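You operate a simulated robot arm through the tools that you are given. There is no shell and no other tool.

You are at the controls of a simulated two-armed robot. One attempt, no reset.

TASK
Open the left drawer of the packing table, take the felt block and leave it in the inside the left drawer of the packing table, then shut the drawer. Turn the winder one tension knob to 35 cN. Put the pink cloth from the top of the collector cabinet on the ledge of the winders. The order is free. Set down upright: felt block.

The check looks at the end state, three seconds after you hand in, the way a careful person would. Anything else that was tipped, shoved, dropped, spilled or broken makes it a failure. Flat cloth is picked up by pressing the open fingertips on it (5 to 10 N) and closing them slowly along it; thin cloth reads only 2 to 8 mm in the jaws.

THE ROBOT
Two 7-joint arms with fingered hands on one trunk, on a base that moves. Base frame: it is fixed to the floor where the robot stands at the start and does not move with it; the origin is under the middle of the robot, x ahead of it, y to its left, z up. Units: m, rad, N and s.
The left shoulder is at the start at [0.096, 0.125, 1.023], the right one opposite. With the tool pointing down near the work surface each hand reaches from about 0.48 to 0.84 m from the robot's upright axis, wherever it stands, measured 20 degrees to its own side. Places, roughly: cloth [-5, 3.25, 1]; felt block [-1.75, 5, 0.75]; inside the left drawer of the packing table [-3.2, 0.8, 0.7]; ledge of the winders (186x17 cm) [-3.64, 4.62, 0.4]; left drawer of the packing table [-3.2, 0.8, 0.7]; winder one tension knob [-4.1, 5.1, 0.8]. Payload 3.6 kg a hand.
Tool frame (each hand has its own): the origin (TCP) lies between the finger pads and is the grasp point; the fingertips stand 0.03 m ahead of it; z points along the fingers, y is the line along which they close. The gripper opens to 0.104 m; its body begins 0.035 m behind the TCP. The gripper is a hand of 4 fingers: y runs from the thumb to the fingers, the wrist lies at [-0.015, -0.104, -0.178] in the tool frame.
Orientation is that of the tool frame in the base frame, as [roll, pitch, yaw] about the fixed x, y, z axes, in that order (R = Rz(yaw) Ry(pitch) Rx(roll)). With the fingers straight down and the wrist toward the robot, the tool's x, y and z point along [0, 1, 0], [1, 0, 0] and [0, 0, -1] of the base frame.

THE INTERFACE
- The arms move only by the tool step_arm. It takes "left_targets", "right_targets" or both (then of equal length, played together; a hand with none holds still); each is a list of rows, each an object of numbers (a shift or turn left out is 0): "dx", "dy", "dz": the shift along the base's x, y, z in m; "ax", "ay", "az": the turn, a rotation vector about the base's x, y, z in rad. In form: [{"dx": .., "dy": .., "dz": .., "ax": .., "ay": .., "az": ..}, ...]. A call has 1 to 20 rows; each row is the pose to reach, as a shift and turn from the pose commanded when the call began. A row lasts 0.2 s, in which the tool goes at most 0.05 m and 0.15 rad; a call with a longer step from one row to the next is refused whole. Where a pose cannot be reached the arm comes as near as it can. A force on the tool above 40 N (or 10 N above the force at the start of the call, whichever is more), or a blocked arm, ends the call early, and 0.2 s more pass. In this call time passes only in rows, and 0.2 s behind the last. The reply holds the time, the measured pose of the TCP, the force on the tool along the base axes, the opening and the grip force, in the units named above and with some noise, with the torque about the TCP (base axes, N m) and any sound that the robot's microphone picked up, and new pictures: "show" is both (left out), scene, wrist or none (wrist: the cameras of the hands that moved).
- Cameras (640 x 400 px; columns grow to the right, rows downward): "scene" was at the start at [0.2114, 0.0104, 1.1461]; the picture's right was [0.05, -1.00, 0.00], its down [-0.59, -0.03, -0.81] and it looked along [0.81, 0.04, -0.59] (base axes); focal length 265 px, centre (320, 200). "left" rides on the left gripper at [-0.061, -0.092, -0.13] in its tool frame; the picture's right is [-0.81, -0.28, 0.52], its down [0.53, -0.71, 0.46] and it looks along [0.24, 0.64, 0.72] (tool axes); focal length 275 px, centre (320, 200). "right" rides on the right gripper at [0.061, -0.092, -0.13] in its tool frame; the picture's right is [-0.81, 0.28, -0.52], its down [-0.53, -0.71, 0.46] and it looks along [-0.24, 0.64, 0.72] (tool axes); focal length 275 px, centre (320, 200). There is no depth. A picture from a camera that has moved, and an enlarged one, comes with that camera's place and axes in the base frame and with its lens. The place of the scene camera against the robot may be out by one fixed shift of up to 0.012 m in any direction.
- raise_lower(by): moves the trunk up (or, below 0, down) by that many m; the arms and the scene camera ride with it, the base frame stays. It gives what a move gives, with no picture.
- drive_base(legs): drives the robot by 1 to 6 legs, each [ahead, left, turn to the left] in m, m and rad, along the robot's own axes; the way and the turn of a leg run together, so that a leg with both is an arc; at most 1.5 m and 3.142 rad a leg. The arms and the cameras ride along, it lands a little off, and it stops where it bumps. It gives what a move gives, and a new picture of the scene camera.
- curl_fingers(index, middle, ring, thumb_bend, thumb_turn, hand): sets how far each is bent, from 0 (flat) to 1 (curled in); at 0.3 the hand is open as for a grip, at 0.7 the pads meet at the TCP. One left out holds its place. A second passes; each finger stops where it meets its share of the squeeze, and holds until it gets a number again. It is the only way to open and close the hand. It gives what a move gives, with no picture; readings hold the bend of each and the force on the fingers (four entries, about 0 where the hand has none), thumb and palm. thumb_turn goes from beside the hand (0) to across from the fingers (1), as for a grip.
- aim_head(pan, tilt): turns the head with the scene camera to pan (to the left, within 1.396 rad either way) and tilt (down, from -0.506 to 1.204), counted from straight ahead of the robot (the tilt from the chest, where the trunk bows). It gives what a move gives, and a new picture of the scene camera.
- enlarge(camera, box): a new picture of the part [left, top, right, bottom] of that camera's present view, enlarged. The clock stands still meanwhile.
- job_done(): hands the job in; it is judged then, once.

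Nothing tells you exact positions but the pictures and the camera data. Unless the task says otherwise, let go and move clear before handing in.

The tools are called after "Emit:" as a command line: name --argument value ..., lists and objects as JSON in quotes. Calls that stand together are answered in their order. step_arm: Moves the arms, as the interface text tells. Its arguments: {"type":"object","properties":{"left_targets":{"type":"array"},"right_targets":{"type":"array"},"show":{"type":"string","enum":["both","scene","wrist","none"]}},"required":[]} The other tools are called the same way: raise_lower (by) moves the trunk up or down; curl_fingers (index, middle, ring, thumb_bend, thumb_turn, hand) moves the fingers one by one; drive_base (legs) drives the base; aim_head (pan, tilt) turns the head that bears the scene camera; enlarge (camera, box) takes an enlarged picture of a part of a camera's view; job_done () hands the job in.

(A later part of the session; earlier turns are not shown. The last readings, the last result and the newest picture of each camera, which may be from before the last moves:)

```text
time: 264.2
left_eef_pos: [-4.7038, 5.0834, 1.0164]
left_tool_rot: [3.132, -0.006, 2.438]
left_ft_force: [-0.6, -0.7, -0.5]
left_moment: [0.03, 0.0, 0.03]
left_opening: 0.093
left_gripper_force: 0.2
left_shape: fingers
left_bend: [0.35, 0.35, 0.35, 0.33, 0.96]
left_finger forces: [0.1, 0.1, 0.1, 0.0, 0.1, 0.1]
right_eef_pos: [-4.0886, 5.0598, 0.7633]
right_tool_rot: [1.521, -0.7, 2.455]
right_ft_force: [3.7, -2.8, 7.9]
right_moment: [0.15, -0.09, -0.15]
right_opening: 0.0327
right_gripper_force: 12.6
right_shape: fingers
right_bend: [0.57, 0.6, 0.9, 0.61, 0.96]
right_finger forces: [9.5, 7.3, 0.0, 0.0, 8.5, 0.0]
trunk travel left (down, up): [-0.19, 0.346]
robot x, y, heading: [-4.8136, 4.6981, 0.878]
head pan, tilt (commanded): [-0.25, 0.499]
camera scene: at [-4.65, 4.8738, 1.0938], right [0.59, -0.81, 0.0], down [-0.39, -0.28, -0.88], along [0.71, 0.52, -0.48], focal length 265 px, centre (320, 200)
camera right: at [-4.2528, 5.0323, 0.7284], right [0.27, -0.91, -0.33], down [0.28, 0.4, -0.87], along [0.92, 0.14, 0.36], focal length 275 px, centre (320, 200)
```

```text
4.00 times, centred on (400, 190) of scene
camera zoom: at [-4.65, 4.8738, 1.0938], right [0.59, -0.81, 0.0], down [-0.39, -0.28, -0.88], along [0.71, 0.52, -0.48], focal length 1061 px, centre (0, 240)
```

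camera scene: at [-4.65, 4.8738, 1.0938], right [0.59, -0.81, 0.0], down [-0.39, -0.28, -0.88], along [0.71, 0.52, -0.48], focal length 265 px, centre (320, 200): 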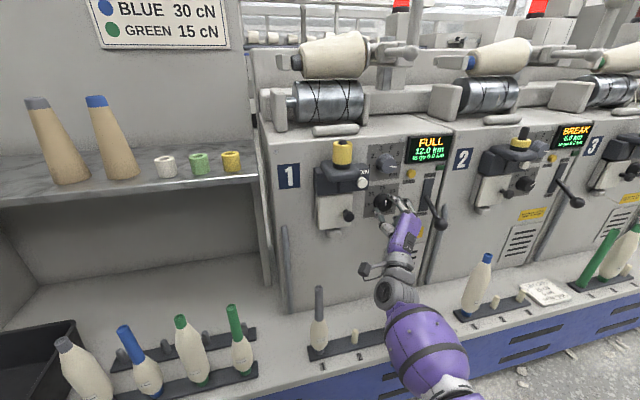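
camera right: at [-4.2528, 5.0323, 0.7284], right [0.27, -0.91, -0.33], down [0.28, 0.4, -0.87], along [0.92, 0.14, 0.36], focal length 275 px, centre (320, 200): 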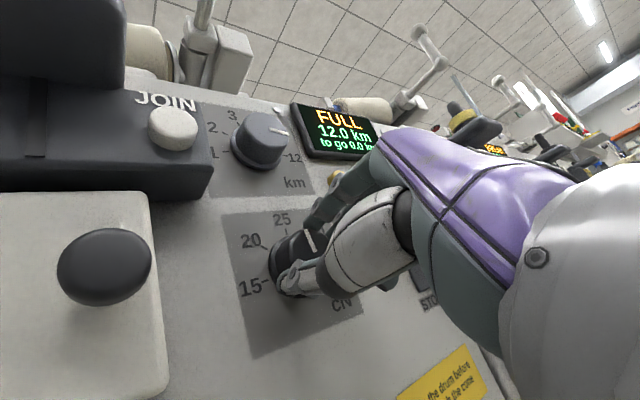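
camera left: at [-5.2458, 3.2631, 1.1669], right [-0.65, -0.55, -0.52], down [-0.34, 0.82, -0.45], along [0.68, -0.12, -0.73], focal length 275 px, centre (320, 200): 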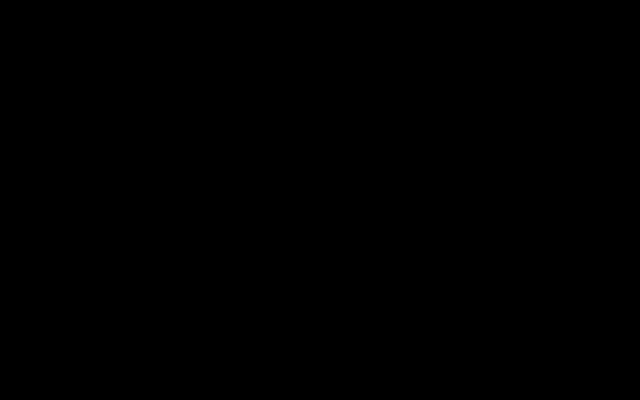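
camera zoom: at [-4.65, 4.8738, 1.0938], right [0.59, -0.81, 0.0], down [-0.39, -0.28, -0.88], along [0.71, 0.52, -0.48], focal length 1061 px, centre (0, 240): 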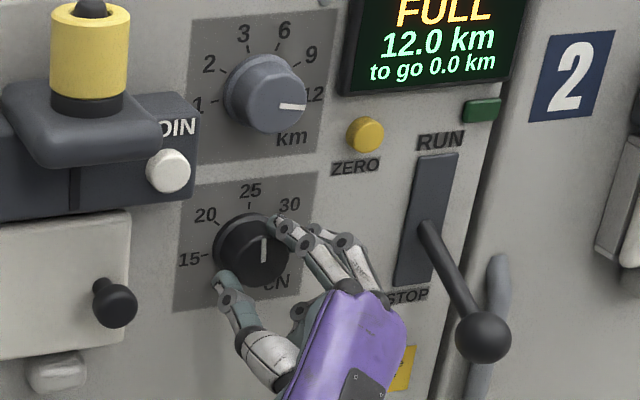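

The pointer followed from 20 up to about 25. I continue clockwise toward the arm's roll limit.

Emit:
step_arm --right_targets '[{"ax": 0.0639, "ay": 0.0769}, {"ax": 0.1279, "ay": 0.1538}, {"ax": 0.1918, "ay": 0.2307}, {"ax": 0.2558, "ay": 0.3076}, {"ax": 0.3197, "ay": 0.3845}]' --show "wrist"

Emit:
enlarge --camera "scene" --box '[330, 140, 470, 240]'

```text
time: 265.4
left_eef_pos: [-4.7047, 5.0814, 1.0158]
left_tool_rot: [3.133, -0.006, 2.438]
left_ft_force: [0.0, -0.8, -0.1]
left_moment: [0.0, 0.0, -0.01]
left_opening: 0.0931
left_gripper_force: 0.1
left_shape: fingers
left_bend: [0.35, 0.35, 0.35, 0.33, 0.96]
left_finger forces: [0.0, 0.1, 0.1, 0.0, 0.1, 0.1]
right_eef_pos: [-4.0887, 5.0604, 0.7636]
right_tool_rot: [1.516, -1.199, 2.459]
right_ft_force: [5.0, -4.7, 6.1]
right_moment: [0.12, -0.12, -0.21]
right_opening: 0.0328
right_gripper_force: 13.0
right_shape: fingers
right_bend: [0.56, 0.6, 0.9, 0.62, 0.96]
right_finger forces: [9.6, 7.4, 0.0, 0.1, 8.9, 0.0]
trunk travel left (down, up): [-0.19, 0.346]
robot x, y, heading: [-4.8122, 4.7008, 0.876]
head pan, tilt (commanded): [-0.25, 0.499]
camera right: at [-4.2558, 5.0349, 0.7853], right [0.07, -0.74, -0.67], down [-0.04, 0.67, -0.75], along [1.0, 0.08, 0.02], focal length 275 px, centre (320, 200)
```

right: 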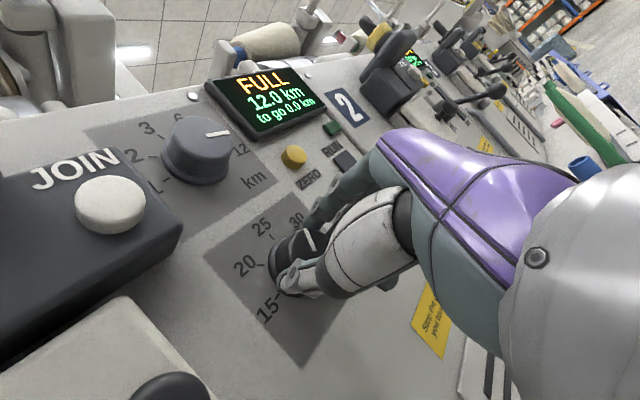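

```text
4.00 times, centred on (400, 190) of scene
camera zoom: at [-4.6498, 4.8736, 1.0937], right [0.59, -0.81, 0.0], down [-0.39, -0.28, -0.88], along [0.71, 0.52, -0.48], focal length 1061 px, centre (0, 240)
```

zoom: 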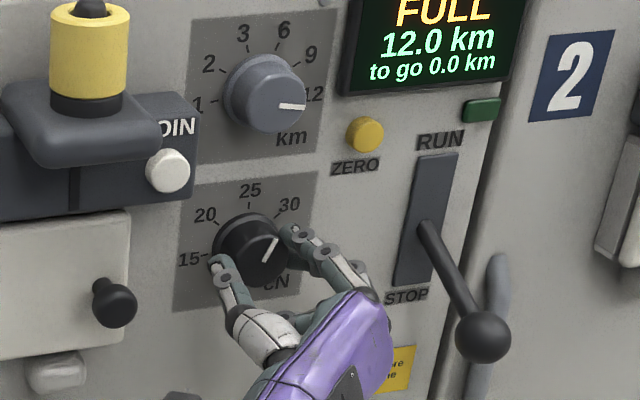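

The pointer is now at about 28 with the hand near its roll limit. I open, roll back to neutral and regrip for the second bite.

Emit:
curl_fingers --hand "right" --index 0.43 --middle 0.43 --thumb_bend 0.43

Emit:
step_arm --right_targets '[{"ax": -0.0767, "ay": -0.0923}, {"ax": -0.1535, "ay": -0.1845}, {"ax": -0.2302, "ay": -0.2768}, {"ax": -0.3069, "ay": -0.3691}, {"ax": -0.3836, "ay": -0.4613}, {"ax": -0.4604, "ay": -0.5536}, {"ax": -0.5371, "ay": -0.6459}, {"ax": -0.6138, "ay": -0.7381}, {"ax": -0.6906, "ay": -0.8304}, {"ax": -0.7673, "ay": -0.9227}]' --show "wrist"

Emit:
enlarge --camera "scene" --box '[330, 140, 470, 240]'

Emit:
enlarge --camera "right" --box '[200, 160, 420, 300]'

```text
time: 266.4
left_eef_pos: [-4.7044, 5.0816, 1.017]
left_tool_rot: [3.133, -0.008, 2.438]
left_ft_force: [0.2, -0.8, -0.3]
left_moment: [0.01, -0.05, -0.01]
left_opening: 0.0932
left_gripper_force: 0.0
left_shape: fingers
left_bend: [0.35, 0.35, 0.35, 0.33, 0.96]
left_finger forces: [0.1, 0.1, 0.0, 0.0, 0.0, 0.1]
right_eef_pos: [-4.0882, 5.0616, 0.7633]
right_tool_rot: [1.515, -1.199, 2.463]
right_ft_force: [0.0, 0.2, 0.6]
right_moment: [0.02, 0.0, -0.01]
right_opening: 0.0696
right_gripper_force: 0.0
right_shape: fingers
right_bend: [0.43, 0.43, 0.9, 0.43, 0.97]
right_finger forces: [0.0, 0.0, 0.0, 0.0, 0.0, 0.1]
trunk travel left (down, up): [-0.19, 0.346]
robot x, y, heading: [-4.8092, 4.7018, 0.879]
head pan, tilt (commanded): [-0.25, 0.499]
```

```text
time: 268.6
left_eef_pos: [-4.7044, 5.082, 1.0167]
left_tool_rot: [3.132, -0.007, 2.438]
left_ft_force: [-0.1, 0.9, 0.9]
left_moment: [-0.01, 0.03, -0.03]
left_opening: 0.0933
left_gripper_force: 0.1
left_shape: fingers
left_bend: [0.35, 0.35, 0.35, 0.33, 0.96]
left_finger forces: [0.1, 0.0, 0.0, 0.0, 0.0, 0.1]
right_eef_pos: [-4.0877, 5.0609, 0.7626]
right_tool_rot: [1.528, 0.003, 2.45]
right_ft_force: [-0.7, 0.4, 0.8]
right_moment: [0.0, -0.01, 0.03]
right_opening: 0.0697
right_gripper_force: 0.1
right_shape: fingers
right_bend: [0.43, 0.43, 0.9, 0.43, 0.97]
right_finger forces: [0.0, 0.0, 0.1, 0.1, 0.0, 0.1]
trunk travel left (down, up): [-0.19, 0.346]
robot x, y, heading: [-4.8155, 4.6981, 0.876]
head pan, tilt (commanded): [-0.25, 0.499]
camera right: at [-4.2152, 5.0021, 0.6656], right [0.29, -0.92, 0.25], down [0.72, 0.03, -0.69], along [0.63, 0.38, 0.68], focal length 275 px, centre (320, 200)
```

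right: 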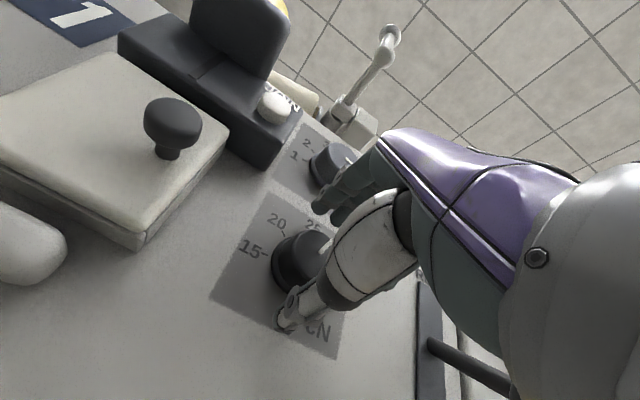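

```text
4.00 times, centred on (400, 190) of scene
camera zoom: at [-4.6496, 4.8744, 1.0936], right [0.59, -0.81, 0.0], down [-0.39, -0.28, -0.88], along [0.71, 0.52, -0.48], focal length 1061 px, centre (0, 240)
```

zoom: 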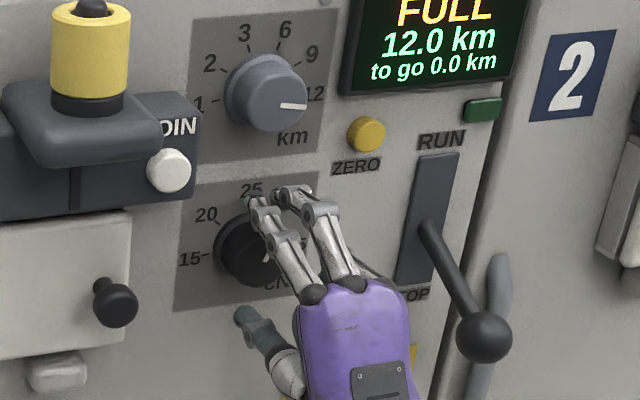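

```text
2.86 times, centred on (310, 230) of right
camera zoom: at [-4.2152, 5.0021, 0.6656], right [0.29, -0.92, 0.25], down [0.72, 0.03, -0.69], along [0.63, 0.38, 0.68], focal length 786 px, centre (349, 114)
```

zoom: 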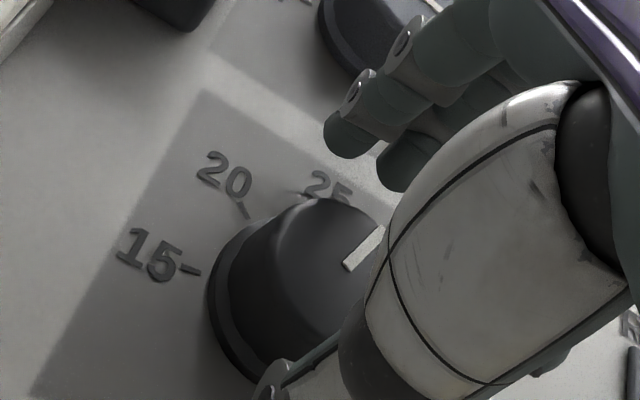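

The pointer stayed put at about 28. I grip again and turn clockwise another 57° first.

Emit:
curl_fingers --hand "right" --index 0.62 --middle 0.62 --thumb_bend 0.62

Emit:
curl_fingers --hand "right" --index 0.68 --middle 0.68 --thumb_bend 0.7

Emit:
step_arm --right_targets '[{"ax": 0.0639, "ay": 0.0769}, {"ax": 0.1279, "ay": 0.1538}, {"ax": 0.1918, "ay": 0.2307}, {"ax": 0.2558, "ay": 0.3076}, {"ax": 0.3197, "ay": 0.3845}, {"ax": 0.3836, "ay": 0.4613}, {"ax": 0.4476, "ay": 0.5382}, {"ax": 0.5115, "ay": 0.6151}, {"ax": 0.5755, "ay": 0.692}, {"ax": 0.6394, "ay": 0.7689}]' --show "wrist"

Emit:
enlarge --camera "scene" --box '[330, 140, 470, 240]'

Emit:
enlarge --camera "right" --box '[200, 180, 380, 300]'

```text
time: 269.6
left_eef_pos: [-4.7042, 5.0826, 1.0163]
left_tool_rot: [3.133, -0.008, 2.437]
left_ft_force: [-0.4, -0.2, -0.8]
left_moment: [0.01, 0.0, 0.0]
left_opening: 0.0931
left_gripper_force: 0.0
left_shape: fingers
left_bend: [0.35, 0.35, 0.35, 0.33, 0.96]
left_finger forces: [0.1, 0.0, 0.0, 0.1, 0.0, 0.0]
right_eef_pos: [-4.0873, 5.0604, 0.765]
right_tool_rot: [1.526, 0.001, 2.45]
right_ft_force: [0.4, 0.0, 4.6]
right_moment: [0.11, -0.08, -0.03]
right_opening: 0.034
right_gripper_force: 5.2
right_shape: fingers
right_bend: [0.57, 0.58, 0.9, 0.58, 0.97]
right_finger forces: [3.8, 4.0, 0.1, 0.0, 3.3, 0.0]
trunk travel left (down, up): [-0.19, 0.346]
robot x, y, heading: [-4.8091, 4.7006, 0.877]
head pan, tilt (commanded): [-0.25, 0.499]
```

```text
time: 270.6
left_eef_pos: [-4.7051, 5.0813, 1.0166]
left_tool_rot: [3.132, -0.007, 2.437]
left_ft_force: [0.4, 0.0, 0.1]
left_moment: [0.01, -0.01, -0.03]
left_opening: 0.0929
left_gripper_force: 0.1
left_shape: fingers
left_bend: [0.35, 0.35, 0.35, 0.33, 0.96]
left_finger forces: [0.0, 0.0, 0.1, 0.0, 0.0, 0.1]
right_eef_pos: [-4.0881, 5.0608, 0.7639]
right_tool_rot: [1.525, 0.001, 2.452]
right_ft_force: [2.5, -1.3, 6.9]
right_moment: [0.12, -0.11, -0.06]
right_opening: 0.0325
right_gripper_force: 12.4
right_shape: fingers
right_bend: [0.57, 0.6, 0.9, 0.6, 0.97]
right_finger forces: [6.7, 8.3, 0.0, 0.0, 8.7, 0.0]
trunk travel left (down, up): [-0.19, 0.346]
robot x, y, heading: [-4.8144, 4.6991, 0.879]
head pan, tilt (commanded): [-0.25, 0.499]
```

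```text
time: 272.9
left_eef_pos: [-4.7052, 5.0815, 1.0168]
left_tool_rot: [3.133, -0.009, 2.436]
left_ft_force: [0.2, -0.1, -0.6]
left_moment: [0.0, 0.01, -0.01]
left_opening: 0.0932
left_gripper_force: 0.0
left_shape: fingers
left_bend: [0.35, 0.35, 0.35, 0.33, 0.96]
left_finger forces: [0.1, 0.0, 0.1, 0.0, 0.0, 0.0]
right_eef_pos: [-4.0884, 5.0607, 0.7646]
right_tool_rot: [1.519, -1.002, 2.457]
right_ft_force: [7.6, -1.6, 9.4]
right_moment: [0.16, -0.12, -0.22]
right_opening: 0.0323
right_gripper_force: 13.1
right_shape: fingers
right_bend: [0.56, 0.6, 0.9, 0.62, 0.95]
right_finger forces: [9.4, 8.2, 0.0, 0.0, 7.9, 0.0]
trunk travel left (down, up): [-0.19, 0.346]
robot x, y, heading: [-4.8091, 4.7005, 0.872]
head pan, tilt (commanded): [-0.25, 0.499]
camera right: at [-4.2573, 5.0362, 0.7617], right [0.16, -0.82, -0.55], down [0.09, 0.57, -0.82], along [0.98, 0.09, 0.16], focal length 275 px, centre (320, 200)
```

right: 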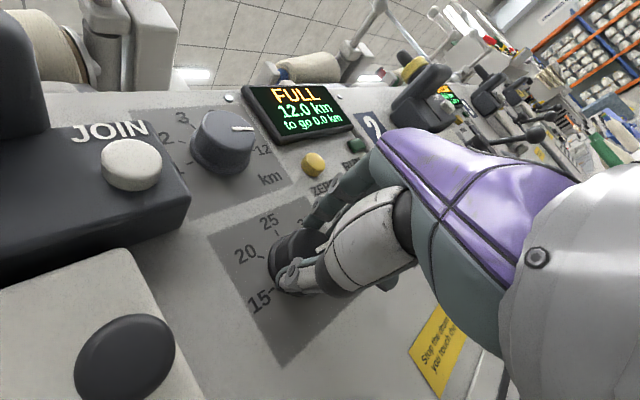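

```text
4.00 times, centred on (400, 190) of scene
camera zoom: at [-4.6498, 4.8739, 1.0937], right [0.59, -0.81, 0.0], down [-0.39, -0.28, -0.88], along [0.71, 0.52, -0.48], focal length 1061 px, centre (0, 240)
```

zoom: 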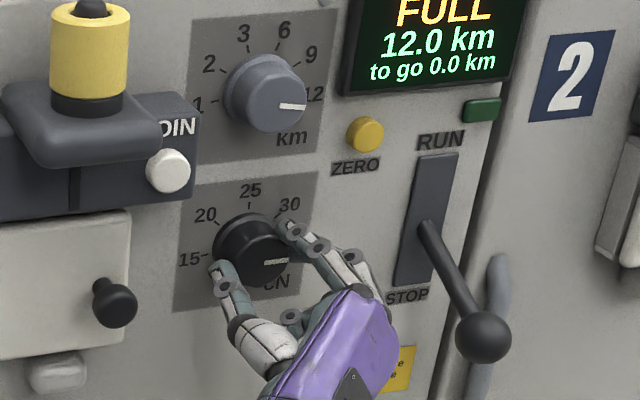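

```text
3.33 times, centred on (290, 240) of right
camera zoom: at [-4.2573, 5.0362, 0.7617], right [0.16, -0.82, -0.55], down [0.09, 0.57, -0.82], along [0.98, 0.09, 0.16], focal length 918 px, centre (420, 67)
```

zoom: 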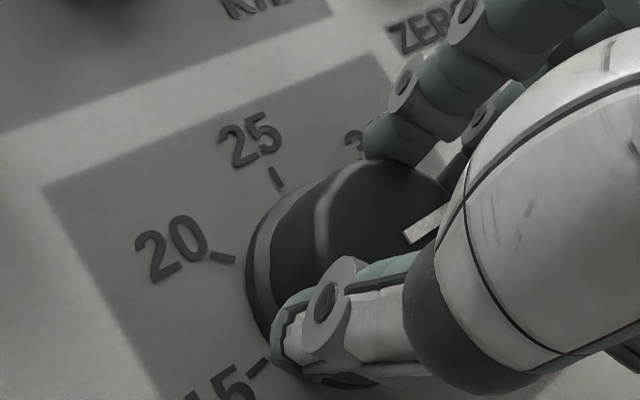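

The pointer is now almost at 35. I zoom in to compare its angle with the km pointer at 12, which sits at the same dial angle.

Emit:
enlarge --camera "scene" --box '[375, 145, 425, 215]'

```text
5.71 times, centred on (400, 180) of scene
camera zoom: at [-4.6498, 4.8739, 1.0937], right [0.59, -0.81, 0.0], down [-0.39, -0.28, -0.88], along [0.71, 0.52, -0.48], focal length 1516 px, centre (-137, 314)
```

zoom: 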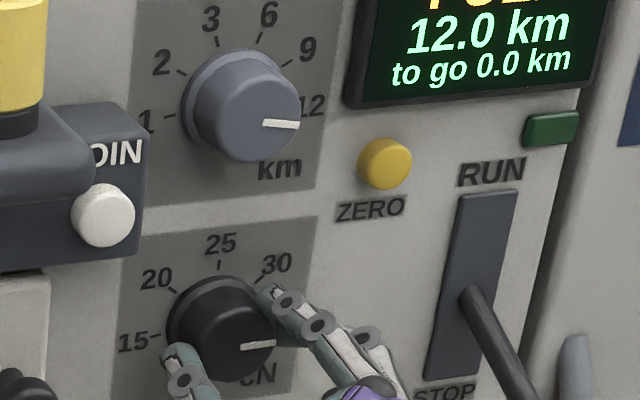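

By comparison the pointer is still roughly 9–10° short of the 35 mark. I turn a bit more clockwise and re-check.

Emit:
step_arm --right_targets '[{"ax": 0.0512, "ay": 0.0615}, {"ax": 0.1055, "ay": 0.1269}]' --show "none"

Emit:
enlarge --camera "scene" --box '[375, 145, 425, 215]'

```text
time: 273.4
left_eef_pos: [-4.7046, 5.0819, 1.0161]
left_tool_rot: [3.133, -0.008, 2.437]
left_ft_force: [0.8, 0.5, 0.9]
left_moment: [0.0, -0.02, 0.03]
left_opening: 0.0933
left_gripper_force: 0.0
left_shape: fingers
left_bend: [0.35, 0.35, 0.35, 0.33, 0.96]
left_finger forces: [0.0, 0.1, 0.0, 0.0, 0.0, 0.1]
right_eef_pos: [-4.0888, 5.06, 0.764]
right_tool_rot: [1.515, -1.166, 2.462]
right_ft_force: [8.3, -2.9, 8.7]
right_moment: [0.17, -0.21, -0.24]
right_opening: 0.0322
right_gripper_force: 13.1
right_shape: fingers
right_bend: [0.56, 0.6, 0.9, 0.62, 0.95]
right_finger forces: [9.7, 7.7, 0.0, 0.0, 8.3, 0.0]
trunk travel left (down, up): [-0.19, 0.346]
robot x, y, heading: [-4.8116, 4.6996, 0.876]
head pan, tilt (commanded): [-0.25, 0.499]
```

```text
5.71 times, centred on (400, 180) of scene
camera zoom: at [-4.6498, 4.8738, 1.0937], right [0.59, -0.81, 0.0], down [-0.39, -0.28, -0.88], along [0.71, 0.52, -0.48], focal length 1516 px, centre (-137, 314)
```

zoom: 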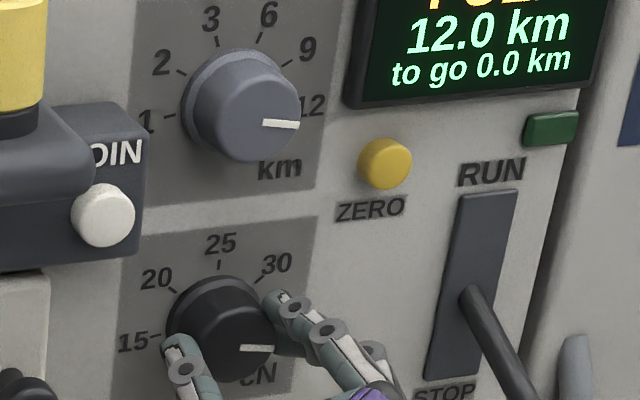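

The pointer now matches the 35 position. I release the knob, back the hand out, and verify from a clear view.

Emit:
curl_fingers --hand "right" --index 0.42 --middle 0.42 --thumb_bend 0.42

Emit:
step_arm --right_targets '[{"dx": -0.0128, "dy": -0.0154}, {"dx": -0.032, "dy": -0.0384}, {"dx": -0.0576, "dy": -0.0692}]' --show "none"

Emit:
drive_base --legs '[[-0.2, 0, 0]]'

Emit:
enlarge --camera "scene" --box '[330, 140, 400, 220]'

```text
time: 274.4
left_eef_pos: [-4.7045, 5.0819, 1.0162]
left_tool_rot: [3.134, -0.006, 2.434]
left_ft_force: [0.3, -0.2, -0.3]
left_moment: [0.02, -0.02, 0.03]
left_opening: 0.0931
left_gripper_force: 0.0
left_shape: fingers
left_bend: [0.35, 0.35, 0.35, 0.33, 0.96]
left_finger forces: [0.0, 0.1, 0.1, 0.0, 0.0, 0.0]
right_eef_pos: [-4.0876, 5.0602, 0.7621]
right_tool_rot: [1.516, -1.163, 2.461]
right_ft_force: [0.2, -0.6, 1.2]
right_moment: [0.01, 0.01, 0.0]
right_opening: 0.0722
right_gripper_force: 0.0
right_shape: fingers
right_bend: [0.42, 0.42, 0.9, 0.42, 0.97]
right_finger forces: [0.0, 0.1, 0.0, 0.0, 0.0, 0.0]
trunk travel left (down, up): [-0.19, 0.346]
robot x, y, heading: [-4.8139, 4.702, 0.878]
head pan, tilt (commanded): [-0.25, 0.499]
```

```text
time: 275.2
left_eef_pos: [-4.7047, 5.0824, 1.0172]
left_tool_rot: [3.132, -0.007, 2.438]
left_ft_force: [-0.1, -0.8, -0.3]
left_moment: [-0.03, 0.02, 0.01]
left_opening: 0.0932
left_gripper_force: 0.0
left_shape: fingers
left_bend: [0.35, 0.35, 0.35, 0.33, 0.96]
left_finger forces: [0.1, 0.1, 0.0, 0.0, 0.1, 0.0]
right_eef_pos: [-4.1455, 4.9915, 0.762]
right_tool_rot: [1.518, -1.162, 2.457]
right_ft_force: [0.5, -0.6, -0.2]
right_moment: [0.0, -0.03, -0.04]
right_opening: 0.0726
right_gripper_force: 0.0
right_shape: fingers
right_bend: [0.42, 0.42, 0.9, 0.42, 0.97]
right_finger forces: [0.1, 0.1, 0.0, 0.0, 0.0, 0.1]
trunk travel left (down, up): [-0.19, 0.346]
robot x, y, heading: [-4.811, 4.7036, 0.874]
head pan, tilt (commanded): [-0.25, 0.499]
```

```text
time: 276.9
left_eef_pos: [-4.8334, 4.9271, 1.016]
left_tool_rot: [3.134, -0.007, 2.438]
left_ft_force: [-0.3, -0.4, 0.2]
left_moment: [0.01, -0.02, -0.02]
left_opening: 0.0931
left_gripper_force: 0.0
left_shape: fingers
left_bend: [0.35, 0.35, 0.35, 0.33, 0.96]
left_finger forces: [0.0, 0.0, 0.1, 0.0, 0.1, 0.0]
right_eef_pos: [-4.2737, 4.8377, 0.7621]
right_tool_rot: [1.518, -1.164, 2.459]
right_ft_force: [0.0, -0.4, -0.3]
right_moment: [-0.01, 0.03, 0.02]
right_opening: 0.0722
right_gripper_force: 0.0
right_shape: fingers
right_bend: [0.42, 0.42, 0.9, 0.42, 0.97]
right_finger forces: [0.0, 0.1, 0.0, 0.1, 0.0, 0.0]
trunk travel left (down, up): [-0.19, 0.346]
robot x, y, heading: [-4.9436, 4.5447, 0.879]
head pan, tilt (commanded): [-0.25, 0.499]
camera scene: at [-4.779, 4.7192, 1.0937], right [0.59, -0.81, 0.0], down [-0.39, -0.28, -0.88], along [0.71, 0.52, -0.48], focal length 265 px, centre (320, 200)
```

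scene: 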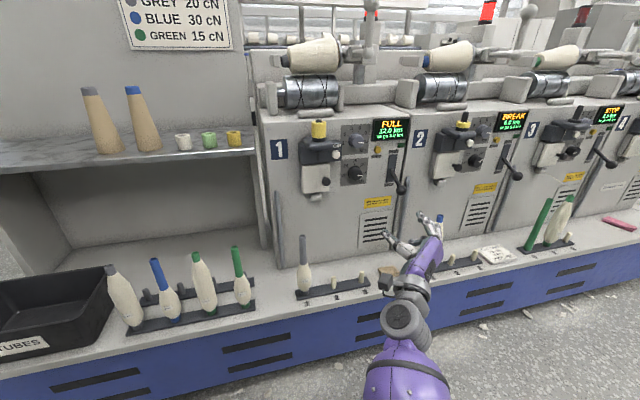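

```text
5.00 times, centred on (365, 180) of scene
camera zoom: at [-4.779, 4.7192, 1.0937], right [0.59, -0.81, 0.0], down [-0.39, -0.28, -0.88], along [0.71, 0.52, -0.48], focal length 1326 px, centre (95, 300)
```

zoom: 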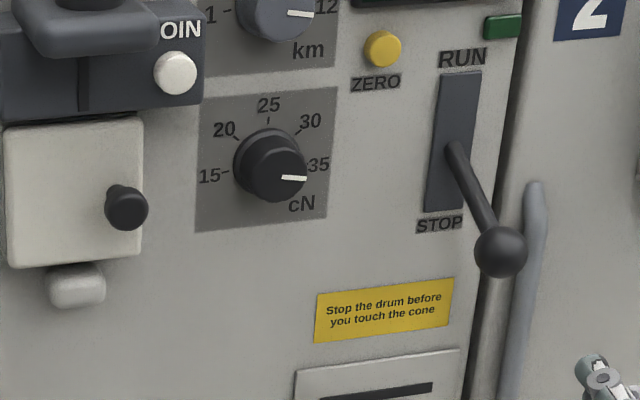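

Emit:
enlarge --camera "scene" --box '[335, 130, 375, 190]'

```text
6.67 times, centred on (355, 160) of scene
camera zoom: at [-4.779, 4.7192, 1.0937], right [0.59, -0.81, 0.0], down [-0.39, -0.28, -0.88], along [0.71, 0.52, -0.48], focal length 1768 px, centre (87, 467)
```

zoom: 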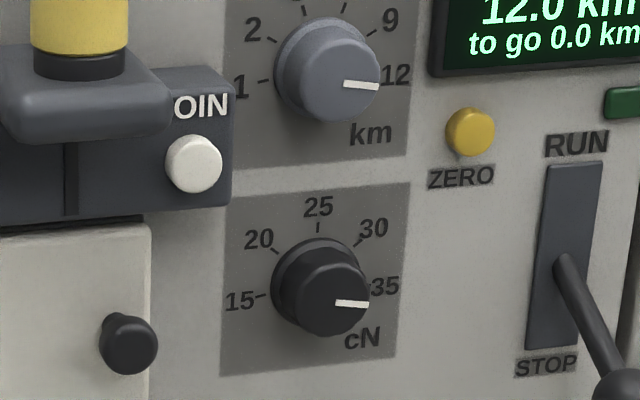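

The dial reads 35 cN, with the pointer parallel to the km pointer at its end mark. Next is the felt block behind the winder row; I first fold the right hand back to its down posture.

Emit:
step_arm --right_targets '[{"ax": -0.0895, "ay": -0.1076}, {"ax": -0.179, "ay": -0.2153}, {"ax": -0.2685, "ay": -0.3229}, {"ax": -0.358, "ay": -0.4306}, {"ax": -0.4475, "ay": -0.5382}, {"ax": -0.537, "ay": -0.6458}, {"ax": -0.6265, "ay": -0.7535}, {"ax": -0.7449, "ay": -0.8958}]' --show "none"

Emit:
step_arm --right_targets '[{"dx": -0.01, "dy": -0.012, "dz": 0.01, "ax": -0.1049, "ay": 0.0872}, {"dx": -0.02, "dy": -0.024, "dz": 0.02, "ax": -0.2098, "ay": 0.1744}, {"dx": -0.03, "dy": -0.036, "dz": 0.03, "ax": -0.3147, "ay": 0.2616}, {"dx": -0.04, "dy": -0.048, "dz": 0.04, "ax": -0.4196, "ay": 0.3489}, {"dx": -0.05, "dy": -0.06, "dz": 0.05, "ax": -0.5245, "ay": 0.4361}, {"dx": -0.06, "dy": -0.072, "dz": 0.06, "ax": -0.6294, "ay": 0.5233}, {"dx": -0.07, "dy": -0.084, "dz": 0.07, "ax": -0.7342, "ay": 0.6106}, {"dx": -0.08, "dy": -0.096, "dz": 0.08, "ax": -0.8391, "ay": 0.6978}, {"dx": -0.09, "dy": -0.108, "dz": 0.09, "ax": -0.944, "ay": 0.785}, {"dx": -0.1, "dy": -0.12, "dz": 0.1, "ax": -1.0489, "ay": 0.8722}, {"dx": -0.11, "dy": -0.132, "dz": 0.1, "ax": -1.1538, "ay": 0.9595}, {"dx": -0.11, "dy": -0.132, "dz": 0.1, "ax": -1.2078, "ay": 1.0044}]' --show "none"

Emit:
curl_fingers --hand "right" --index 0.3 --middle 0.3 --ring 0.3 --thumb_bend 0.3

Emit:
aim_head --pan 0.6 --tilt 0.35

```text
refused: row 8 steps farther than a row can; nothing moved
```

```text
time: 279.7
left_eef_pos: [-4.8348, 4.9265, 1.0164]
left_tool_rot: [3.134, -0.007, 2.438]
left_ft_force: [0.7, -0.9, 0.1]
left_moment: [0.03, 0.0, -0.02]
left_opening: 0.093
left_gripper_force: 0.1
left_shape: fingers
left_bend: [0.35, 0.35, 0.35, 0.33, 0.96]
left_finger forces: [0.0, 0.0, 0.0, 0.0, 0.1, 0.0]
right_eef_pos: [-4.493, 4.8121, 0.8484]
right_tool_rot: [-2.504, -0.692, 1.526]
right_ft_force: [0.2, -0.5, 0.4]
right_moment: [0.0, 0.0, 0.0]
right_opening: 0.0726
right_gripper_force: 0.1
right_shape: fingers
right_bend: [0.42, 0.42, 0.9, 0.42, 0.97]
right_finger forces: [0.1, 0.0, 0.1, 0.0, 0.0, 0.0]
right hand out of reach, approached as far as the arm can: row 1, 2, 3, 4, 5, 6, 7, 8, 9, 10, 11, 12
trunk travel left (down, up): [-0.19, 0.346]
robot x, y, heading: [-4.9386, 4.5477, 0.877]
head pan, tilt (commanded): [-0.25, 0.499]
stopped in row 12 (right hand): the arm was blocked; the commanded pose is now the measured one
```

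```text
time: 280.7
left_eef_pos: [-4.8332, 4.9279, 1.0158]
left_tool_rot: [3.133, -0.004, 2.438]
left_ft_force: [0.0, -0.3, 0.0]
left_moment: [0.0, 0.0, -0.01]
left_opening: 0.0932
left_gripper_force: 0.0
left_shape: fingers
left_bend: [0.35, 0.35, 0.35, 0.33, 0.96]
left_finger forces: [0.1, 0.0, 0.0, 0.1, 0.0, 0.0]
right_eef_pos: [-4.4921, 4.8122, 0.8482]
right_tool_rot: [-2.505, -0.693, 1.526]
right_ft_force: [-0.5, 0.6, -0.5]
right_moment: [0.02, -0.03, -0.02]
right_opening: 0.1029
right_gripper_force: 0.1
right_shape: fingers
right_bend: [0.3, 0.3, 0.3, 0.3, 0.97]
right_finger forces: [0.0, 0.1, 0.0, 0.0, 0.1, 0.0]
trunk travel left (down, up): [-0.19, 0.346]
robot x, y, heading: [-4.941, 4.5472, 0.882]
head pan, tilt (commanded): [-0.25, 0.499]
```

```text
time: 281.8
left_eef_pos: [-4.8335, 4.9285, 1.0171]
left_tool_rot: [3.135, -0.007, 2.439]
left_ft_force: [-0.3, 0.0, -0.7]
left_moment: [0.0, 0.02, -0.03]
left_opening: 0.093
left_gripper_force: 0.0
left_shape: fingers
left_bend: [0.35, 0.35, 0.35, 0.33, 0.96]
left_finger forces: [0.1, 0.0, 0.0, 0.1, 0.0, 0.0]
right_eef_pos: [-4.4921, 4.8128, 0.8473]
right_tool_rot: [-2.506, -0.692, 1.528]
right_ft_force: [-0.4, -0.3, -0.1]
right_moment: [0.0, -0.03, 0.0]
right_opening: 0.1028
right_gripper_force: 0.0
right_shape: fingers
right_bend: [0.3, 0.3, 0.3, 0.3, 0.97]
right_finger forces: [0.0, 0.0, 0.1, 0.0, 0.0, 0.0]
trunk travel left (down, up): [-0.19, 0.346]
robot x, y, heading: [-4.9414, 4.5455, 0.873]
head pan, tilt (commanded): [0.6, 0.351]
camera scene: at [-4.8434, 4.7594, 1.1073], right [1.0, -0.09, 0.0], down [-0.03, -0.34, -0.94], along [0.09, 0.94, -0.34], focal length 265 px, centre (320, 200)
```

scene: 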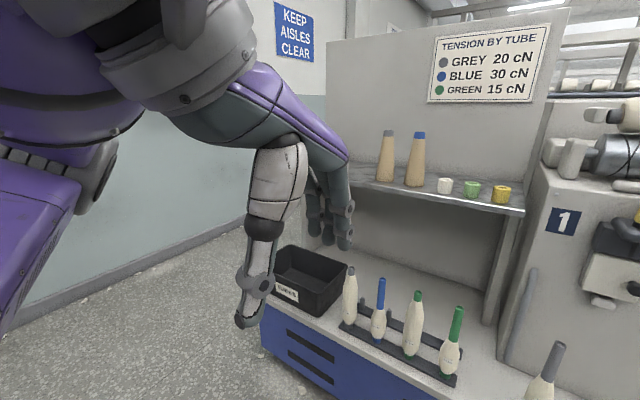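

One rotation call was refused, so the hand ended in an odd tilt. I compute the rotation back to fingers-down and apply it in place.

Emit:
step_arm --right_targets '[{"dx": 0.005, "dy": -0.004, "dz": 0.005, "ax": -0.0463, "ay": -0.1054, "az": 0.0797}, {"dx": 0.01, "dy": -0.008, "dz": 0.01, "ax": -0.0926, "ay": -0.2108, "az": 0.1594}, {"dx": 0.015, "dy": -0.012, "dz": 0.015, "ax": -0.1389, "ay": -0.3162, "az": 0.2391}, {"dx": 0.02, "dy": -0.016, "dz": 0.02, "ax": -0.1852, "ay": -0.4216, "az": 0.3188}, {"dx": 0.02, "dy": -0.016, "dz": 0.025, "ax": -0.2315, "ay": -0.527, "az": 0.3985}, {"dx": 0.02, "dy": -0.016, "dz": 0.03, "ax": -0.2778, "ay": -0.6324, "az": 0.4782}, {"dx": 0.02, "dy": -0.016, "dz": 0.035, "ax": -0.3241, "ay": -0.7378, "az": 0.5579}, {"dx": 0.02, "dy": -0.016, "dz": 0.04, "ax": -0.37, "ay": -0.843, "az": 0.638}]' --show "none"

Emit:
aim_head --pan 0.0 --tilt 0.5

```text
time: 283.6
left_eef_pos: [-4.8338, 4.9289, 1.0147]
left_tool_rot: [3.135, -0.01, 2.438]
left_ft_force: [0.3, 0.2, 0.4]
left_moment: [0.02, 0.0, 0.01]
left_opening: 0.093
left_gripper_force: 0.0
left_shape: fingers
left_bend: [0.35, 0.35, 0.35, 0.33, 0.96]
left_finger forces: [0.1, 0.1, 0.0, 0.0, 0.0, 0.0]
right_eef_pos: [-4.4715, 4.7947, 0.8877]
right_tool_rot: [3.141, 0.002, 2.45]
right_ft_force: [0.6, 0.2, -0.4]
right_moment: [0.01, 0.0, 0.0]
right_opening: 0.1027
right_gripper_force: 0.1
right_shape: fingers
right_bend: [0.3, 0.3, 0.3, 0.3, 0.97]
right_finger forces: [0.0, 0.1, 0.0, 0.0, 0.0, 0.0]
trunk travel left (down, up): [-0.19, 0.346]
robot x, y, heading: [-4.9425, 4.5477, 0.88]
head pan, tilt (commanded): [0.6, 0.351]
```

```text
time: 284.6
left_eef_pos: [-4.8335, 4.9277, 1.0169]
left_tool_rot: [3.135, -0.005, 2.437]
left_ft_force: [-0.6, 0.3, -0.5]
left_moment: [-0.03, 0.03, 0.03]
left_opening: 0.0929
left_gripper_force: 0.1
left_shape: fingers
left_bend: [0.35, 0.35, 0.35, 0.33, 0.96]
left_finger forces: [0.0, 0.0, 0.0, 0.1, 0.1, 0.0]
right_eef_pos: [-4.4711, 4.7953, 0.8879]
right_tool_rot: [3.141, -0.001, 2.449]
right_ft_force: [-0.4, 0.0, -0.1]
right_moment: [0.02, -0.01, -0.01]
right_opening: 0.1025
right_gripper_force: 0.1
right_shape: fingers
right_bend: [0.3, 0.3, 0.3, 0.3, 0.97]
right_finger forces: [0.0, 0.0, 0.0, 0.0, 0.0, 0.0]
trunk travel left (down, up): [-0.19, 0.346]
robot x, y, heading: [-4.9431, 4.5442, 0.878]
head pan, tilt (commanded): [0.0, 0.499]
camera scene: at [-4.794, 4.7368, 1.0936], right [0.77, -0.64, 0.0], down [-0.31, -0.37, -0.88], along [0.56, 0.68, -0.48], focal length 265 px, centre (320, 200)
```

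scene: 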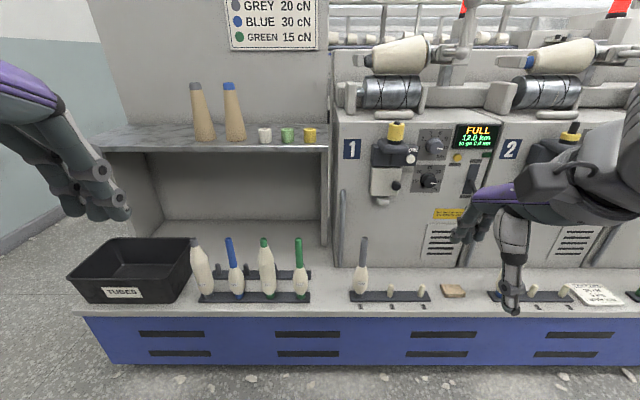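

Winder and ledge look undisturbed. I raise the trunk, back off a bit, and look at the passage at the far end of the row.

Emit:
raise_lower --by 0.25

Emit:
drive_base --legs '[[-0.1, 0.3, 0]]'

Emit:
aim_head --pan 0.25 --tilt 0.45

Emit:
aim_head --pan 1.0 --tilt 0.5

```text
time: 287.2
left_eef_pos: [-4.8332, 4.9279, 1.2661]
left_tool_rot: [3.135, -0.008, 2.438]
left_ft_force: [-0.1, -0.2, -0.5]
left_moment: [-0.02, 0.0, -0.01]
left_opening: 0.093
left_gripper_force: 0.0
left_shape: fingers
left_bend: [0.35, 0.35, 0.35, 0.33, 0.96]
left_finger forces: [0.1, 0.1, 0.0, 0.0, 0.1, 0.0]
right_eef_pos: [-4.4721, 4.796, 1.1375]
right_tool_rot: [-3.14, 0.0, 2.448]
right_ft_force: [0.0, -0.2, -0.1]
right_moment: [0.02, -0.05, -0.01]
right_opening: 0.103
right_gripper_force: 0.1
right_shape: fingers
right_bend: [0.3, 0.3, 0.3, 0.3, 0.97]
right_finger forces: [0.1, 0.0, 0.0, 0.0, 0.1, 0.0]
trunk travel left (down, up): [-0.44, 0.096]
robot x, y, heading: [-4.9412, 4.5407, 0.878]
head pan, tilt (commanded): [0.0, 0.499]
```

```text
time: 290.4
left_eef_pos: [-5.1232, 5.038, 1.2666]
left_tool_rot: [3.134, -0.008, 2.439]
left_ft_force: [0.2, 0.4, -0.4]
left_moment: [-0.01, -0.03, -0.01]
left_opening: 0.0927
left_gripper_force: 0.1
left_shape: fingers
left_bend: [0.35, 0.35, 0.35, 0.33, 0.96]
left_finger forces: [0.0, 0.0, 0.0, 0.0, 0.1, 0.0]
right_eef_pos: [-4.761, 4.9056, 1.1381]
right_tool_rot: [3.142, 0.001, 2.449]
right_ft_force: [0.1, 0.0, -0.2]
right_moment: [0.01, -0.03, 0.01]
right_opening: 0.1028
right_gripper_force: 0.1
right_shape: fingers
right_bend: [0.3, 0.3, 0.3, 0.3, 0.97]
right_finger forces: [0.0, 0.0, 0.0, 0.0, 0.0, 0.0]
trunk travel left (down, up): [-0.44, 0.096]
robot x, y, heading: [-5.2309, 4.6537, 0.876]
head pan, tilt (commanded): [0.0, 0.499]
camera scene: at [-5.1265, 4.7941, 1.3506], right [0.77, -0.64, 0.0], down [-0.31, -0.37, -0.88], along [0.56, 0.68, -0.48], focal length 265 px, centre (320, 200)
```

scene: 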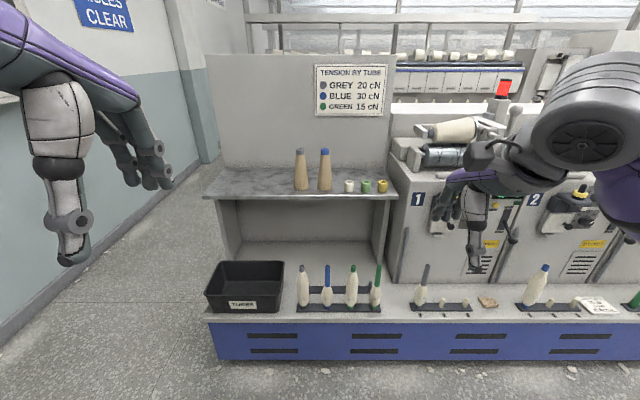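

```text
time: 291.1
left_eef_pos: [-5.1227, 5.0374, 1.2665]
left_tool_rot: [3.135, -0.007, 2.438]
left_ft_force: [0.1, 0.2, -0.4]
left_moment: [-0.06, 0.0, 0.0]
left_opening: 0.0933
left_gripper_force: 0.0
left_shape: fingers
left_bend: [0.35, 0.35, 0.35, 0.33, 0.96]
left_finger forces: [0.0, 0.0, 0.2, 0.0, 0.0, 0.0]
right_eef_pos: [-4.7604, 4.9056, 1.1378]
right_tool_rot: [-3.141, 0.0, 2.45]
right_ft_force: [-0.2, -0.2, 0.5]
right_moment: [-0.02, 0.03, 0.03]
right_opening: 0.1029
right_gripper_force: 0.0
right_shape: fingers
right_bend: [0.3, 0.3, 0.3, 0.3, 0.97]
right_finger forces: [0.1, 0.0, 0.0, 0.0, 0.1, 0.0]
trunk travel left (down, up): [-0.44, 0.096]
robot x, y, heading: [-5.2271, 4.6581, 0.879]
head pan, tilt (commanded): [0.25, 0.45]
camera scene: at [-5.1449, 4.807, 1.355], right [0.9, -0.43, 0.0], down [-0.19, -0.39, -0.9], along [0.39, 0.81, -0.44], focal length 265 px, centre (320, 200)
```

scene: 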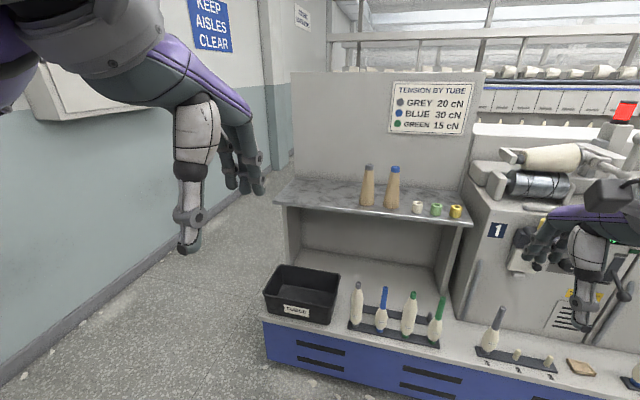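

```text
time: 292.2
left_eef_pos: [-5.1217, 5.0388, 1.2654]
left_tool_rot: [3.135, -0.007, 2.439]
left_ft_force: [-0.1, -0.1, 0.6]
left_moment: [0.0, 0.04, 0.0]
left_opening: 0.0931
left_gripper_force: 0.1
left_shape: fingers
left_bend: [0.35, 0.35, 0.35, 0.33, 0.96]
left_finger forces: [0.1, 0.1, 0.0, 0.0, 0.0, 0.1]
right_eef_pos: [-4.7603, 4.9062, 1.1371]
right_tool_rot: [-3.141, 0.0, 2.449]
right_ft_force: [0.5, -0.1, 0.2]
right_moment: [0.0, 0.02, -0.03]
right_opening: 0.1028
right_gripper_force: 0.0
right_shape: fingers
right_bend: [0.3, 0.3, 0.3, 0.3, 0.97]
right_finger forces: [0.1, 0.0, 0.0, 0.0, 0.0, 0.1]
trunk travel left (down, up): [-0.44, 0.096]
robot x, y, heading: [-5.2294, 4.6575, 0.877]
head pan, tilt (commanded): [1.0, 0.499]
camera scene: at [-5.2119, 4.8108, 1.3506], right [0.95, 0.3, 0.0], down [0.14, -0.46, -0.88], along [-0.26, 0.84, -0.48], focal length 265 px, centre (320, 200)
```

scene: 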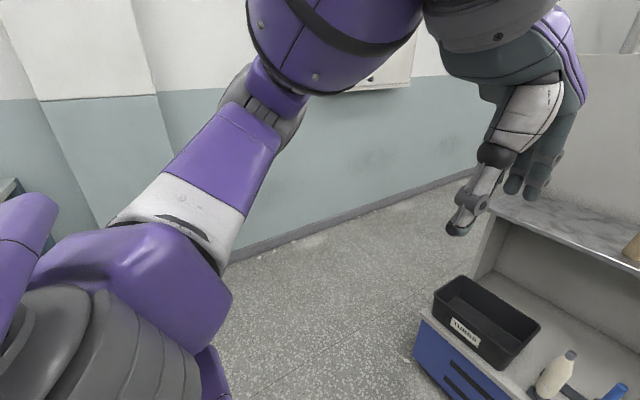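

The passage between the winder row's end and the wall is about 1.1 m wide. I stretch both hands forward and inward so the elbows come in and the robot becomes narrower.

Emit:
step_arm --left_targets '[{"dx": 0.0346, "dy": 0.0298}, {"dx": 0.0692, "dy": 0.0595}, {"dx": 0.1039, "dy": 0.0893}, {"dx": 0.1385, "dy": 0.119}, {"dx": 0.1731, "dy": 0.1488}, {"dx": 0.2078, "dy": 0.1785}, {"dx": 0.2424, "dy": 0.2083}, {"dx": 0.277, "dy": 0.238}]' --right_targets '[{"dx": 0.0088, "dy": 0.0301, "dz": 0.01}, {"dx": 0.0177, "dy": 0.0602, "dz": 0.02}, {"dx": 0.0265, "dy": 0.0903, "dz": 0.03}, {"dx": 0.0353, "dy": 0.1204, "dz": 0.04}, {"dx": 0.0441, "dy": 0.1504, "dz": 0.05}, {"dx": 0.053, "dy": 0.1805, "dz": 0.06}, {"dx": 0.0618, "dy": 0.2106, "dz": 0.07}, {"dx": 0.0706, "dy": 0.2407, "dz": 0.08}]' --show "scene"

Emit:
aim_head --pan 1.0 --tilt 0.499

```text
time: 294.0
left_eef_pos: [-4.8519, 5.2712, 1.2649]
left_tool_rot: [3.129, -0.011, 2.434]
left_ft_force: [0.8, 0.5, -0.6]
left_moment: [0.01, 0.01, 0.0]
left_opening: 0.0934
left_gripper_force: 0.0
left_shape: fingers
left_bend: [0.35, 0.35, 0.35, 0.33, 0.96]
left_finger forces: [0.0, 0.0, 0.0, 0.0, 0.0, 0.0]
left hand out of reach, approached as far as the arm can: row 8
right_eef_pos: [-4.6899, 5.1457, 1.2174]
right_tool_rot: [3.14, -0.002, 2.451]
right_ft_force: [0.2, 0.3, -0.1]
right_moment: [-0.01, 0.05, -0.04]
right_opening: 0.1028
right_gripper_force: 0.0
right_shape: fingers
right_bend: [0.3, 0.3, 0.3, 0.3, 0.97]
right_finger forces: [0.1, 0.0, 0.0, 0.1, 0.0, 0.0]
trunk travel left (down, up): [-0.44, 0.096]
robot x, y, heading: [-5.2322, 4.6556, 0.877]
head pan, tilt (commanded): [1.0, 0.499]
camera scene: at [-5.2122, 4.81, 1.3506], right [0.95, 0.3, 0.0], down [0.14, -0.46, -0.88], along [-0.27, 0.84, -0.48], focal length 265 px, centre (320, 200)
```

scene: 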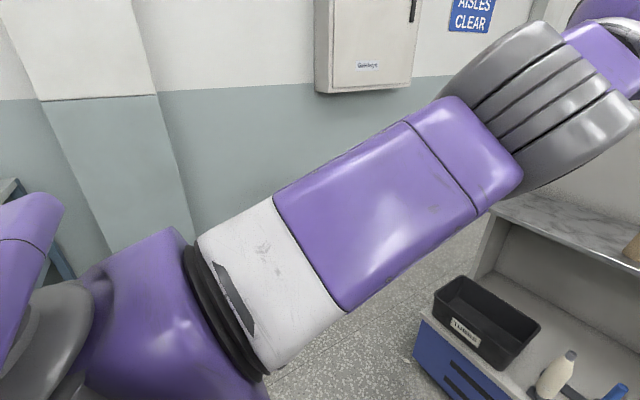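

```text
time: 294.6
left_eef_pos: [-4.852, 5.2731, 1.2634]
left_tool_rot: [3.13, -0.007, 2.436]
left_ft_force: [0.2, 0.0, -0.5]
left_moment: [0.0, 0.01, 0.02]
left_opening: 0.0935
left_gripper_force: 0.1
left_shape: fingers
left_bend: [0.35, 0.35, 0.35, 0.33, 0.96]
left_finger forces: [0.0, 0.0, 0.0, 0.0, 0.1, 0.1]
right_eef_pos: [-4.6916, 5.1458, 1.2185]
right_tool_rot: [-3.142, 0.0, 2.45]
right_ft_force: [1.0, 0.2, 0.0]
right_moment: [0.01, 0.01, -0.01]
right_opening: 0.1029
right_gripper_force: 0.2
right_shape: fingers
right_bend: [0.3, 0.3, 0.3, 0.3, 0.97]
right_finger forces: [0.0, 0.0, 0.0, 0.0, 0.0, 0.1]
trunk travel left (down, up): [-0.44, 0.096]
robot x, y, heading: [-5.2294, 4.6561, 0.878]
head pan, tilt (commanded): [1.0, 0.499]
camera scene: at [-5.2121, 4.8108, 1.3506], right [0.95, 0.3, 0.0], down [0.14, -0.46, -0.88], along [-0.27, 0.84, -0.48], focal length 265 px, centre (320, 200)
```

scene: 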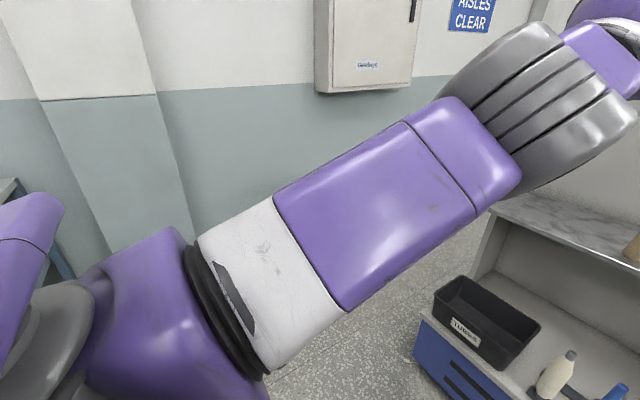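

The stretched posture is narrower. A wall box hangs at about z 1.13 on the left, so I lower the trunk 20 cm, strafe to the middle of the passage and stop to look before entering.

Emit:
raise_lower --by -0.2

Emit:
drive_base --legs '[[-0.05, 1.05, 0]]'

Emit:
aim_head --pan 0.0 --tilt 0.35

```text
time: 296.8
left_eef_pos: [-4.8296, 5.297, 0.9459]
left_tool_rot: [-2.958, -0.004, 2.439]
left_ft_force: [0.4, 0.4, 0.5]
left_moment: [0.0, 0.01, 0.02]
left_opening: 0.0934
left_gripper_force: 0.0
left_shape: fingers
left_bend: [0.35, 0.35, 0.35, 0.33, 0.96]
left_finger forces: [0.1, 0.0, 0.0, 0.1, 0.0, 0.1]
right_eef_pos: [-4.6896, 5.1467, 1.0181]
right_tool_rot: [-3.141, -0.001, 2.448]
right_ft_force: [0.0, 0.2, -0.1]
right_moment: [0.03, 0.02, 0.01]
right_opening: 0.1027
right_gripper_force: 0.0
right_shape: fingers
right_bend: [0.3, 0.3, 0.3, 0.3, 0.97]
right_finger forces: [0.0, 0.1, 0.0, 0.0, 0.0, 0.0]
trunk travel left (down, up): [-0.24, 0.296]
robot x, y, heading: [-5.2265, 4.6545, 0.879]
head pan, tilt (commanded): [1.0, 0.499]
```

```text
time: 306.5
left_eef_pos: [-5.696, 5.9407, 0.9458]
left_tool_rot: [-2.96, -0.004, 2.451]
left_ft_force: [-0.3, 0.0, -0.8]
left_moment: [0.0, 0.0, 0.0]
left_opening: 0.0934
left_gripper_force: 0.0
left_shape: fingers
left_bend: [0.35, 0.35, 0.35, 0.33, 0.96]
left_finger forces: [0.0, 0.0, 0.0, 0.0, 0.1, 0.0]
right_eef_pos: [-5.5557, 5.7918, 1.0179]
right_tool_rot: [3.141, 0.0, 2.461]
right_ft_force: [-0.7, -0.2, -0.5]
right_moment: [0.01, 0.01, 0.01]
right_opening: 0.103
right_gripper_force: 0.0
right_shape: fingers
right_bend: [0.3, 0.3, 0.3, 0.3, 0.97]
right_finger forces: [0.0, 0.0, 0.0, 0.0, 0.0, 0.0]
trunk travel left (down, up): [-0.24, 0.296]
robot x, y, heading: [-6.0883, 5.2938, 0.893]
head pan, tilt (commanded): [1.0, 0.499]
camera scene: at [-6.0398, 5.4894, 1.1475], right [0.95, 0.32, 0.0], down [0.15, -0.45, -0.88], along [-0.28, 0.83, -0.48], focal length 265 px, centre (320, 200)
```

scene: 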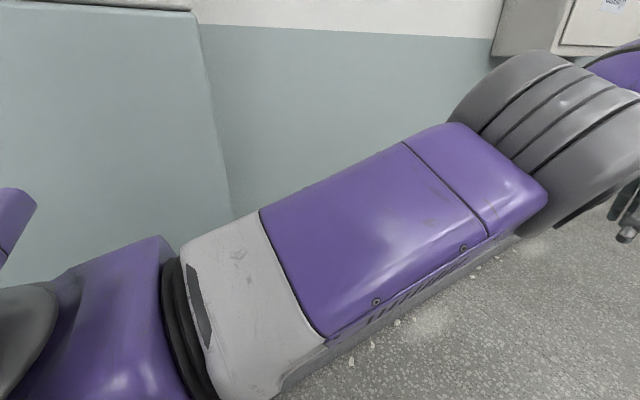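

```text
time: 307.8
left_eef_pos: [-5.6965, 5.9412, 0.9437]
left_tool_rot: [-2.958, -0.005, 2.45]
left_ft_force: [-0.2, -0.3, -0.6]
left_moment: [-0.02, 0.01, 0.04]
left_opening: 0.0932
left_gripper_force: 0.1
left_shape: fingers
left_bend: [0.35, 0.35, 0.35, 0.33, 0.96]
left_finger forces: [0.0, 0.0, 0.1, 0.0, 0.0, 0.0]
right_eef_pos: [-5.5563, 5.7914, 1.0189]
right_tool_rot: [-3.141, 0.001, 2.464]
right_ft_force: [-0.7, -0.5, 0.4]
right_moment: [-0.01, -0.01, -0.01]
right_opening: 0.1027
right_gripper_force: 0.1
right_shape: fingers
right_bend: [0.3, 0.3, 0.3, 0.3, 0.97]
right_finger forces: [0.1, 0.1, 0.0, 0.0, 0.0, 0.1]
trunk travel left (down, up): [-0.24, 0.296]
robot x, y, heading: [-6.0891, 5.2928, 0.892]
head pan, tilt (commanded): [0.0, 0.351]
camera scene: at [-5.9526, 5.4756, 1.1612], right [0.78, -0.63, 0.0], down [-0.22, -0.27, -0.94], along [0.59, 0.73, -0.34], focal length 265 px, centre (320, 200)
```

scene: 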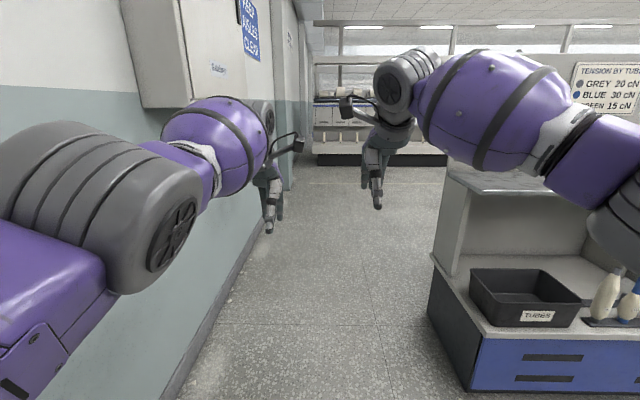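

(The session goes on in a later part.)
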